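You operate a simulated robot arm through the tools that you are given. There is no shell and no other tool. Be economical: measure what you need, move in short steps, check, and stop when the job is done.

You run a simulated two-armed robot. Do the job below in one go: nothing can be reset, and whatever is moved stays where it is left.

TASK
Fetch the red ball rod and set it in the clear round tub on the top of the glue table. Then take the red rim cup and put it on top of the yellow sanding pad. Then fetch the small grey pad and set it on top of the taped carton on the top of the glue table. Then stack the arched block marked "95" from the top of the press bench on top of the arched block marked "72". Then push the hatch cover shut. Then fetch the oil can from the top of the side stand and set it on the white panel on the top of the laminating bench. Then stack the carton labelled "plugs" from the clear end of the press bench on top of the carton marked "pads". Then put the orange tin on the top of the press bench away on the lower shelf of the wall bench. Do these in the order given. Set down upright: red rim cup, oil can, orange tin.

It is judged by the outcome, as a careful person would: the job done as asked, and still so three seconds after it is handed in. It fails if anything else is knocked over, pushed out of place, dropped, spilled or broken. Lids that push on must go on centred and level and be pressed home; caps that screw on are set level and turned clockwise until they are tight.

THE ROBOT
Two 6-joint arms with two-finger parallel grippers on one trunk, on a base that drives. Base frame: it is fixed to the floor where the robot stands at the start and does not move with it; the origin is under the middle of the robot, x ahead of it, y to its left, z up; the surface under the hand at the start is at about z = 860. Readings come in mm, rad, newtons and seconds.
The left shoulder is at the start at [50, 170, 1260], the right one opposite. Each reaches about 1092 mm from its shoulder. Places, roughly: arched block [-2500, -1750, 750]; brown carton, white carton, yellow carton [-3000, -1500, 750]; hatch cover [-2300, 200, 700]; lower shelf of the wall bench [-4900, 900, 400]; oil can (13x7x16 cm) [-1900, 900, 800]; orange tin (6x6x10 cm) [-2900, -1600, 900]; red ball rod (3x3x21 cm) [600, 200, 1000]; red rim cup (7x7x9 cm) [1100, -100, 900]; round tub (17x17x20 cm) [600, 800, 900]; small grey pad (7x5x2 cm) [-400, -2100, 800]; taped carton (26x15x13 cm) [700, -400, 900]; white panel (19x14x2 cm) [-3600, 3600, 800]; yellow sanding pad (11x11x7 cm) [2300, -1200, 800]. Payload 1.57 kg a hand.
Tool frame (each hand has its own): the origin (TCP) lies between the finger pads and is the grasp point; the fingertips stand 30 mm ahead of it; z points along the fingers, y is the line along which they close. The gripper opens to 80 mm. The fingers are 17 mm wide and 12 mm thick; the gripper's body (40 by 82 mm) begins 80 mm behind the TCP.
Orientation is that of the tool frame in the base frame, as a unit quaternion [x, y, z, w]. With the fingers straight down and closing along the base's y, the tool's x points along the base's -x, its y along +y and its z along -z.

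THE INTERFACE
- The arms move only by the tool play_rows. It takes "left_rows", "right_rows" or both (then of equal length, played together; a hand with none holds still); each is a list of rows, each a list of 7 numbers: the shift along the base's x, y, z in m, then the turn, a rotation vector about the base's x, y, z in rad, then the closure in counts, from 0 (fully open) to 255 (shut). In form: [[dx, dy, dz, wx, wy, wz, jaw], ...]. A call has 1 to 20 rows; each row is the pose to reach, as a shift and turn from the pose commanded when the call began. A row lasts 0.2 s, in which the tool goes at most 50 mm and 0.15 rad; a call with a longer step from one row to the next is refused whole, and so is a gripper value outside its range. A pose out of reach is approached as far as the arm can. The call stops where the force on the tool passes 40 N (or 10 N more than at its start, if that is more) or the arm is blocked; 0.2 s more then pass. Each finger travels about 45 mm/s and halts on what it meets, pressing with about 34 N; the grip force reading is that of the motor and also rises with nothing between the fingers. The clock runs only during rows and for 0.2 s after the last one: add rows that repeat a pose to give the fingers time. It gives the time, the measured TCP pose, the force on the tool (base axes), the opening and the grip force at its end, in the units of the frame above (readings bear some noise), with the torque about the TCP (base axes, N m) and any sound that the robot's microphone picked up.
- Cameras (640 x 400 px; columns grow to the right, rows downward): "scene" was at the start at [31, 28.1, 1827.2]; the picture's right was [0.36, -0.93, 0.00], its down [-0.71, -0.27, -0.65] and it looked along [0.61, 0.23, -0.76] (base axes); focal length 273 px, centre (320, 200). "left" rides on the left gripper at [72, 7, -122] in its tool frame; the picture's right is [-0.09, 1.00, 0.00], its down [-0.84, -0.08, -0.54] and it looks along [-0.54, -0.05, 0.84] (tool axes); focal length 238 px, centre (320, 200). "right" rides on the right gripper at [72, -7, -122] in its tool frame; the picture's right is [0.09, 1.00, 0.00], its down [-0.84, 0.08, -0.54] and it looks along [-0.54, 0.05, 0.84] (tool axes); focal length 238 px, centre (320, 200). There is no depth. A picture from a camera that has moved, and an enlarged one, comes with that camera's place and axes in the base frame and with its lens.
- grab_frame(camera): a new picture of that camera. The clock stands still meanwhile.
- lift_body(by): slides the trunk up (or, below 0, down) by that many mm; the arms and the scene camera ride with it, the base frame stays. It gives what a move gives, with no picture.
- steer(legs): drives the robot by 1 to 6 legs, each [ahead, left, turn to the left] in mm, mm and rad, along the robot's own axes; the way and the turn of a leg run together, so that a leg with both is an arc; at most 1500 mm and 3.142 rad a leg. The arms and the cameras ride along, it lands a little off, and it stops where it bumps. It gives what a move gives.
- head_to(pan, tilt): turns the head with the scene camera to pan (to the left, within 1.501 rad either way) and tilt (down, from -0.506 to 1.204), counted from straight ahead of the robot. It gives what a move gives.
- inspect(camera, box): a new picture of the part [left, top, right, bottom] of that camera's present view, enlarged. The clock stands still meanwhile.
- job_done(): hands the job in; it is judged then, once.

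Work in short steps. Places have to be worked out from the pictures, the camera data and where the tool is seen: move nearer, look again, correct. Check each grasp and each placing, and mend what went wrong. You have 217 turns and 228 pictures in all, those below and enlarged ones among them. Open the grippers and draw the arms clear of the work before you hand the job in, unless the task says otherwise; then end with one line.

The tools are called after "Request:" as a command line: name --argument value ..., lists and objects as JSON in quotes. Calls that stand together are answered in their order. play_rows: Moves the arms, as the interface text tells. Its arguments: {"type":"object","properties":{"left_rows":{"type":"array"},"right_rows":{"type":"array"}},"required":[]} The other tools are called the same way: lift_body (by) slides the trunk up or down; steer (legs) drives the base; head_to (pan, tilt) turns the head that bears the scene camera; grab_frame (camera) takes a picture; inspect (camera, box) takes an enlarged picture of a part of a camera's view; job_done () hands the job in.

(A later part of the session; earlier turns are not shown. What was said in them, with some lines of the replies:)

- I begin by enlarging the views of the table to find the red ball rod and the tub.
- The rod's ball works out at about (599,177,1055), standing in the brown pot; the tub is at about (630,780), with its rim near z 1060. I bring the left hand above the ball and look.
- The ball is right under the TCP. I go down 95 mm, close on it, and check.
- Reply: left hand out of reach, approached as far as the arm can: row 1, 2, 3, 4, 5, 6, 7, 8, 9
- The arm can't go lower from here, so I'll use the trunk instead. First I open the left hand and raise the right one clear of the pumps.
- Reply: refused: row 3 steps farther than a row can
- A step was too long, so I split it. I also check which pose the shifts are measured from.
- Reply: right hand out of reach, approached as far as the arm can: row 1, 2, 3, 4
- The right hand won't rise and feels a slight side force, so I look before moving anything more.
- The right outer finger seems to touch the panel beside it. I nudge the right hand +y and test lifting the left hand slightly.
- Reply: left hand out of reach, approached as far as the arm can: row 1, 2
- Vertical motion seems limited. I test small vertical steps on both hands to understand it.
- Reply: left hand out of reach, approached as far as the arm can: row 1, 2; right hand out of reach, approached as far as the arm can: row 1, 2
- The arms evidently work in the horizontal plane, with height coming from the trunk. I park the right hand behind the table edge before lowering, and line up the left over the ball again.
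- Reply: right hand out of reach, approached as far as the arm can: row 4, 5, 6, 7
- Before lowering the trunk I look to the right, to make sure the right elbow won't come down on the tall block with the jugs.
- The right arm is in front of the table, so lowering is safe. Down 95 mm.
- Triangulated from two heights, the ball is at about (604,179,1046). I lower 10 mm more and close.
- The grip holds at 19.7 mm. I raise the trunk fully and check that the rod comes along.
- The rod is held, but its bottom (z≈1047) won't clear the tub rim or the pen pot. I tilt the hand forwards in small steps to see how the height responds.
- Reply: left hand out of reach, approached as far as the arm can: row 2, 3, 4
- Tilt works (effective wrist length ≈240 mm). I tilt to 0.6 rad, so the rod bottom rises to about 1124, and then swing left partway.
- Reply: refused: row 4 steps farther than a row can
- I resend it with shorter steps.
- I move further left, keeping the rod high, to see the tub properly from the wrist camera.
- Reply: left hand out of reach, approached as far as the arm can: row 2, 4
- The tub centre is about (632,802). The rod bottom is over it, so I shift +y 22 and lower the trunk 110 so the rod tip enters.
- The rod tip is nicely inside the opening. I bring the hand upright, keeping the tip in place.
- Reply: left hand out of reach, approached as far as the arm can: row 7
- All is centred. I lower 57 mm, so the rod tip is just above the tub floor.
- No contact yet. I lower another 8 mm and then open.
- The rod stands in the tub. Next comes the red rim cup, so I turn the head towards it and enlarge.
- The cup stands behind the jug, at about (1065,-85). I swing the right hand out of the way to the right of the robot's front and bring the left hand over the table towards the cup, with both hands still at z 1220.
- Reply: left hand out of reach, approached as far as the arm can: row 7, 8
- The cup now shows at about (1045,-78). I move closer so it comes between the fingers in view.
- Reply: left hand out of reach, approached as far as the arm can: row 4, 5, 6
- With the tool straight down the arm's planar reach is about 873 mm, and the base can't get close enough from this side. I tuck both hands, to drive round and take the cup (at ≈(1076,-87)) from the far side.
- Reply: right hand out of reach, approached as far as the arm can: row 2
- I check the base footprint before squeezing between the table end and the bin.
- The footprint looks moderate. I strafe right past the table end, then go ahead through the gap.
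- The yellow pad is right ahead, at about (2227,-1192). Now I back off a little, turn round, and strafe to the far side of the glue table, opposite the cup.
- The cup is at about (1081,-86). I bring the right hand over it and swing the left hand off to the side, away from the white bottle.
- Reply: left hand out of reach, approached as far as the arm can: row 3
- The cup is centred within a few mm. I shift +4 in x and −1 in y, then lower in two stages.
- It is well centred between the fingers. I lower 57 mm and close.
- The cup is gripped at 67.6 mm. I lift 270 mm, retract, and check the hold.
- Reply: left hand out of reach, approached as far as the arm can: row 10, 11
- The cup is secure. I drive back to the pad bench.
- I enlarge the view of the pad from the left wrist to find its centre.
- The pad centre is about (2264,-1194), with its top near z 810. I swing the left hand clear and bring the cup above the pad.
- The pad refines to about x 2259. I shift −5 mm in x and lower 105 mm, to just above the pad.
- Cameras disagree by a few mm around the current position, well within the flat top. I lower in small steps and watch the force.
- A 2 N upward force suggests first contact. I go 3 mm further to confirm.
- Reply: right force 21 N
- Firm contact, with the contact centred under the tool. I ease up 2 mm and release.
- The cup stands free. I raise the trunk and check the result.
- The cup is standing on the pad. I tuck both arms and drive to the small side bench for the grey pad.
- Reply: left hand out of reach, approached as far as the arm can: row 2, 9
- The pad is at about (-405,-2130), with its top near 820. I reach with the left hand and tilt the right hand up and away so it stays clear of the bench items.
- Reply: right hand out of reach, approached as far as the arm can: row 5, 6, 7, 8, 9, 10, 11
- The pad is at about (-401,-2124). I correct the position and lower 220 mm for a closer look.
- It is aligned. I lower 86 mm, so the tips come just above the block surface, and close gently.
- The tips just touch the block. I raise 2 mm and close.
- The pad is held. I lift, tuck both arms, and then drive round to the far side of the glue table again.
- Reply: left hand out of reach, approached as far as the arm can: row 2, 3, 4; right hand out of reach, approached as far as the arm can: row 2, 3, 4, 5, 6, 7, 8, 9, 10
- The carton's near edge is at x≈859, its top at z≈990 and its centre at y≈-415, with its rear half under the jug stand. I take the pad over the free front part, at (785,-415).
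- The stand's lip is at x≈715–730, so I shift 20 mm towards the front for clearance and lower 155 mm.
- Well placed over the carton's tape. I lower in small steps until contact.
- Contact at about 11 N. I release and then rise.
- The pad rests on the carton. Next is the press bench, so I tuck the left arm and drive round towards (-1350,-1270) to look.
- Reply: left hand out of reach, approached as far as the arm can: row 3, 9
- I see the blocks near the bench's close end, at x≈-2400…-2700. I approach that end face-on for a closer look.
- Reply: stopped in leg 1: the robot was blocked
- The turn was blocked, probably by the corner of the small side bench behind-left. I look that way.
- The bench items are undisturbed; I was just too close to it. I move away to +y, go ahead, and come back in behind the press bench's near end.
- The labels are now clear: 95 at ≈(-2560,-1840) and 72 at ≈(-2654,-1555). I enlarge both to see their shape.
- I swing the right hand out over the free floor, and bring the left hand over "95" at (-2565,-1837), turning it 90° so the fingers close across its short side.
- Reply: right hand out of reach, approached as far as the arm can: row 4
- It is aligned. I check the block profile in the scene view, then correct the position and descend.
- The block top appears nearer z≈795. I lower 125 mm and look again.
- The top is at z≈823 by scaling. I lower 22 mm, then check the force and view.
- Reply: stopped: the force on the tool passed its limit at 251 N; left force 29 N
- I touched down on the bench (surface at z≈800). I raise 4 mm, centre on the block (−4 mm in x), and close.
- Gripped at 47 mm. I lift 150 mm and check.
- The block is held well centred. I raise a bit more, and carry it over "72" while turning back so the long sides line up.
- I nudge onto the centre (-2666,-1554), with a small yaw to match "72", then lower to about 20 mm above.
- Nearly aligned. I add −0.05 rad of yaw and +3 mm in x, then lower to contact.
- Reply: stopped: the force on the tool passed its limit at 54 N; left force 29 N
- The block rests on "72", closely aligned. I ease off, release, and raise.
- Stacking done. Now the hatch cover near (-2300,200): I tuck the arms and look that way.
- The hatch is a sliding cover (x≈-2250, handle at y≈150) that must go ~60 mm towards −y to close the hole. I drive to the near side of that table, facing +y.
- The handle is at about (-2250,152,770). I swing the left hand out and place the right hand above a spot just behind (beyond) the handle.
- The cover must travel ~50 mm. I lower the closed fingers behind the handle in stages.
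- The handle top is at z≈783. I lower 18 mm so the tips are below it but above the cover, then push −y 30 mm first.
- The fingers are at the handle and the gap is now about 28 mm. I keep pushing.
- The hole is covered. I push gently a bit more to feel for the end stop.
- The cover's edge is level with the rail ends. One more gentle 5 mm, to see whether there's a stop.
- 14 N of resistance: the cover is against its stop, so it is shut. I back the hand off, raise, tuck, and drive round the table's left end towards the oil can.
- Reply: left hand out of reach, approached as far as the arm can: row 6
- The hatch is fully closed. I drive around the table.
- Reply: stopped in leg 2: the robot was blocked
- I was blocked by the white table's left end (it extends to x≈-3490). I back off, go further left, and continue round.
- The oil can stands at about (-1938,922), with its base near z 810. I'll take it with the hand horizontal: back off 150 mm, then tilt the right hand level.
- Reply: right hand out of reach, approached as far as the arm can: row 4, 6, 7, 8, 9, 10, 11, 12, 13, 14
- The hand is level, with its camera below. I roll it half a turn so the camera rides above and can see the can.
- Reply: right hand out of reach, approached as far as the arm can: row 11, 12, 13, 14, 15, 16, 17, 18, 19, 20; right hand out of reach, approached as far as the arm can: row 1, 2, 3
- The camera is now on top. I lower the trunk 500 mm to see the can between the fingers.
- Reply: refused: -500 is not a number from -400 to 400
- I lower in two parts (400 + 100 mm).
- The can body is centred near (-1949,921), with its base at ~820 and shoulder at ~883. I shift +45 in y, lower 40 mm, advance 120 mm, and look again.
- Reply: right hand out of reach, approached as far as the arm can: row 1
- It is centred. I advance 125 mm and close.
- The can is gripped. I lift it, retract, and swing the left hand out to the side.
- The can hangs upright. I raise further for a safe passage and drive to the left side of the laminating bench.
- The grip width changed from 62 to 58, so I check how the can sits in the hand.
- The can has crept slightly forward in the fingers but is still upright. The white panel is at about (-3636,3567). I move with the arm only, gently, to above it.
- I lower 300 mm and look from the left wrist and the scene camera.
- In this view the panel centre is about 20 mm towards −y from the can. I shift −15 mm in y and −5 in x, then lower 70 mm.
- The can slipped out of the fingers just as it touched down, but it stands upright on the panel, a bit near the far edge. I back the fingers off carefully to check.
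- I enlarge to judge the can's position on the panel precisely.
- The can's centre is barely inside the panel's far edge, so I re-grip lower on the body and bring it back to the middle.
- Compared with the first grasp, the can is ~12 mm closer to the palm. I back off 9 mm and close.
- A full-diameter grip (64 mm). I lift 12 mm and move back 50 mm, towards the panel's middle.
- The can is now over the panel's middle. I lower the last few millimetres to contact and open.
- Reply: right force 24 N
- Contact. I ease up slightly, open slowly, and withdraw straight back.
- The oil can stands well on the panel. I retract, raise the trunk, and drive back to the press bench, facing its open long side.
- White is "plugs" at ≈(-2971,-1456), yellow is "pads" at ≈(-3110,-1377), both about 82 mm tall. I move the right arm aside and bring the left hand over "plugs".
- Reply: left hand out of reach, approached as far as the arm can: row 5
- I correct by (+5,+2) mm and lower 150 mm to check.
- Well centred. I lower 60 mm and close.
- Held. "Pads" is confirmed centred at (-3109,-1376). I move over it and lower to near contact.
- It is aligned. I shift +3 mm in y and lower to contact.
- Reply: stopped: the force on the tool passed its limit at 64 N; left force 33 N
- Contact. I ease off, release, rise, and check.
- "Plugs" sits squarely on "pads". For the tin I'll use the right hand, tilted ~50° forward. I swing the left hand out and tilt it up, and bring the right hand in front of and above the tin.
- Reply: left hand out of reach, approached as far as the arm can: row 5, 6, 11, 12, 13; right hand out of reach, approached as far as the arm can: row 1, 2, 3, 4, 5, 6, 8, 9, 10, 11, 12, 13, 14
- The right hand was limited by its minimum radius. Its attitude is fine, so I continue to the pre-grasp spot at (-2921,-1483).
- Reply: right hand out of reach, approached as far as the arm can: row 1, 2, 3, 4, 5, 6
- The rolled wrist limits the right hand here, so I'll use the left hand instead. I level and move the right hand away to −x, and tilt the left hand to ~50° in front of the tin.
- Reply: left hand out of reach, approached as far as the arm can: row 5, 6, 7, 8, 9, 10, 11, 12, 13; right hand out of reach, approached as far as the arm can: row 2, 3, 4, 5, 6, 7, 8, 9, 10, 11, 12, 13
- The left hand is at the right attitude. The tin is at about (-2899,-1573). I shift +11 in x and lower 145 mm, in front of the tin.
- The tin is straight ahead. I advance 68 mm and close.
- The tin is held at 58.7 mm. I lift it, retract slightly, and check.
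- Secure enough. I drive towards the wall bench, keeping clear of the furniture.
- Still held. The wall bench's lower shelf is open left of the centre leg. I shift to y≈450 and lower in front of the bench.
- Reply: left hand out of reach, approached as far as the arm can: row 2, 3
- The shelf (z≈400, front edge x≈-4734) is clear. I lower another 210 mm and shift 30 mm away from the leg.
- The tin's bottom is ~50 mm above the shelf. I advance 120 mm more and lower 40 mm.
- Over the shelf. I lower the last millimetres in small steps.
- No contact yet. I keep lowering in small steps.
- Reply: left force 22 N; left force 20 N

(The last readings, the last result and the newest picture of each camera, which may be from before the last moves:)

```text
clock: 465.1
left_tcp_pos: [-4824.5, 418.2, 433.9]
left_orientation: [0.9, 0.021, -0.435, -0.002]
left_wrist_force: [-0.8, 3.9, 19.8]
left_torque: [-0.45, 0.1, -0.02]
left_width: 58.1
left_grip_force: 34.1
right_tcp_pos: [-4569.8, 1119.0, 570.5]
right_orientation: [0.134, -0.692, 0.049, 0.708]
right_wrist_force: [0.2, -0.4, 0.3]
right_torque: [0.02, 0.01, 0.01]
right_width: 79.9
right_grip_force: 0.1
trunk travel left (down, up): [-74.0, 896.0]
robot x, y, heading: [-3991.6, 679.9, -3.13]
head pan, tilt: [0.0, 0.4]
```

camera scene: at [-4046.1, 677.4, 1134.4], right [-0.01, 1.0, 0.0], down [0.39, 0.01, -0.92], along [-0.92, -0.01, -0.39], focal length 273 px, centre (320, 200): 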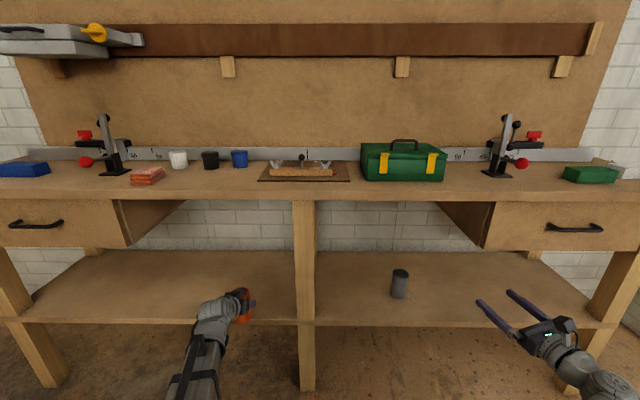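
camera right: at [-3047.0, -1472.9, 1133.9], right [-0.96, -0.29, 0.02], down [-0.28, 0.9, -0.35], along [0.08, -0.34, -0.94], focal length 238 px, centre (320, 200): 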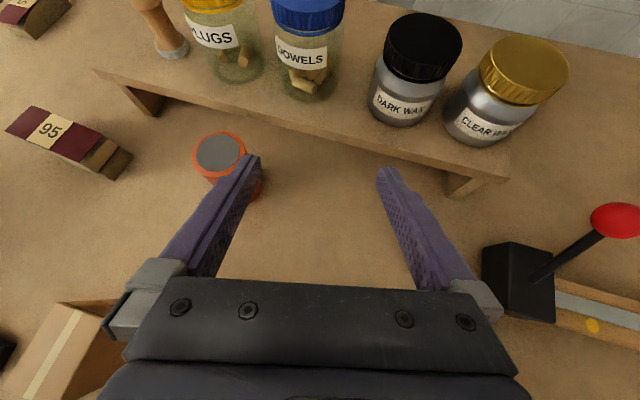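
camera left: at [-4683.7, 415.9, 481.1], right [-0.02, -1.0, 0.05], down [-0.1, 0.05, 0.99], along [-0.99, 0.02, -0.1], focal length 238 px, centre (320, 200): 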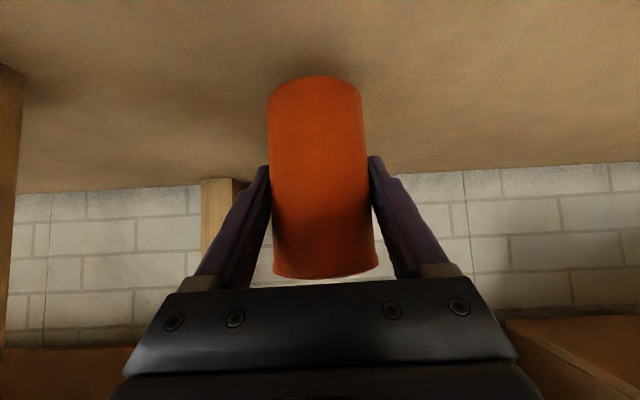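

Contact is firm, with the tin tilted only ~1°. I relieve 3 mm, open gently, and let it settle.

Request:
lift_body --by 2

Request:
play_rows --left_rows '[[0, 0, 0, 0, 0, 0, 90], [0, 0, 0, 0, 0, 0, 60], [0, 0, 0, 0, 0, 0, 30], [0, 0, 0, 0, 0, 0, 0], [0, 0, 0, 0, 0, 0, 0], [0, 0, 0, 0, 0, 0, 0]]'

Request:
grab_frame --camera "left"

```text
clock: 465.6
left_tcp_pos: [-4823.5, 418.1, 432.7]
left_orientation: [0.902, 0.021, -0.432, -0.003]
left_wrist_force: [-0.9, 0.7, 3.6]
left_torque: [-0.09, 0.12, -0.1]
left_width: 58.1
left_grip_force: 34.2
right_tcp_pos: [-4569.9, 1118.1, 572.1]
right_orientation: [0.133, -0.692, 0.048, 0.707]
right_wrist_force: [-0.3, 0.3, -0.6]
right_torque: [0.01, 0.01, -0.03]
right_width: 79.7
right_grip_force: 0.0
trunk travel left (down, up): [-76.0, 894.0]
robot x, y, heading: [-3994.9, 676.6, -3.122]
head pan, tilt: [0.0, 0.4]
```

```text
clock: 467.0
left_tcp_pos: [-4825.0, 418.7, 433.5]
left_orientation: [0.901, 0.021, -0.433, -0.002]
left_wrist_force: [-1.0, 0.2, 0.6]
left_torque: [-0.03, 0.01, -0.02]
left_width: 80.1
left_grip_force: 0.0
right_tcp_pos: [-4570.6, 1118.6, 571.8]
right_orientation: [0.134, -0.692, 0.049, 0.707]
right_wrist_force: [-0.2, -0.2, 0.1]
right_torque: [-0.01, -0.02, 0.0]
right_width: 79.7
right_grip_force: 0.0
trunk travel left (down, up): [-76.0, 894.0]
robot x, y, heading: [-3992.7, 676.5, -3.127]
head pan, tilt: [0.0, 0.4]
```

```text
45 pictures are left
camera left: at [-4683.6, 416.0, 453.2], right [-0.02, -1.0, 0.05], down [-0.1, 0.05, 0.99], along [-0.99, 0.02, -0.1], focal length 238 px, centre (320, 200)
```

left: 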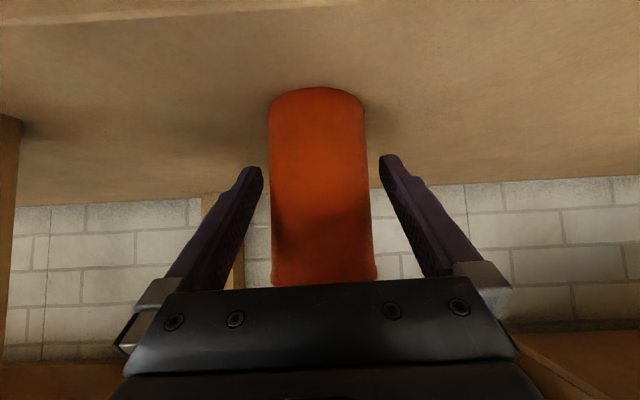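

The tin stands free and upright. I withdraw straight back, then view it.

Request:
play_rows --left_rows '[[0.02, 0, 0, 0, 0, 0, 0], [0.05, 0, 0, 0, 0, 0, 0], [0.09, 0, 0, 0, 0, 0, 0], [0.13, 0, 0, 0, 0, 0, 0], [0.17, 0, 0, 0, 0, 0, 0], [0.2, 0, 0, 0, 0, 0, 0], [0.2, 0, 0, 0, 0, 0, 0]]'

Request:
grab_frame --camera "left"

Request:
grab_frame --camera "scene"

```text
clock: 468.6
left_tcp_pos: [-4624.2, 419.8, 434.7]
left_orientation: [0.901, 0.02, -0.433, -0.003]
left_wrist_force: [-0.4, -0.5, -0.1]
left_torque: [-0.02, 0.0, -0.01]
left_width: 79.8
left_grip_force: 0.0
right_tcp_pos: [-4570.1, 1118.9, 572.8]
right_orientation: [0.133, -0.692, 0.049, 0.707]
right_wrist_force: [0.3, 0.3, -0.3]
right_torque: [0.03, -0.04, 0.0]
right_width: 80.1
right_grip_force: 0.1
trunk travel left (down, up): [-76.0, 894.0]
robot x, y, heading: [-3988.8, 680.6, -3.125]
head pan, tilt: [0.0, 0.4]
```

```text
44 pictures are left
camera left: at [-4484.2, 417.3, 453.2], right [-0.02, -1.0, 0.05], down [-0.1, 0.05, 0.99], along [-0.99, 0.02, -0.1], focal length 238 px, centre (320, 200)
```

left: 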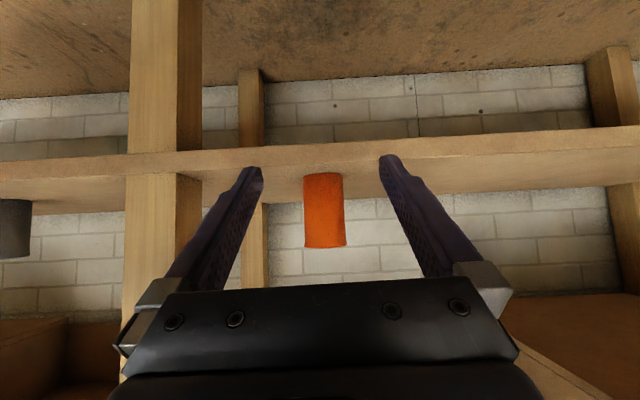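

```text
43 pictures are left
camera scene: at [-4045.9, 677.4, 1068.4], right [-0.01, 1.0, 0.0], down [0.39, 0.01, -0.92], along [-0.92, -0.01, -0.39], focal length 273 px, centre (320, 200)
```

scene: 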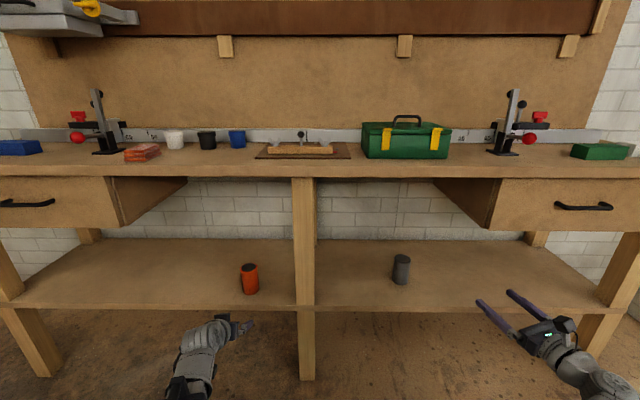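

All eight parts are done, both grippers are open, and the arms are clear of the bench. I hand the job in.

Request:
job_done

```text
The job is handed in.
```

All eight steps are done, in the order given, and the job is handed in. The red ball rod is in the tub, the cup is on the yellow pad, the grey pad is on the taped carton and block 95 is on block 72. The hatch is shut, the oil can is on the white panel, plugs is on pads and the orange tin is on the lower shelf. The oil can slipped out of the gripper as it touched the panel near its edge; it stayed upright, and I re-gripped it and set it near the middle.
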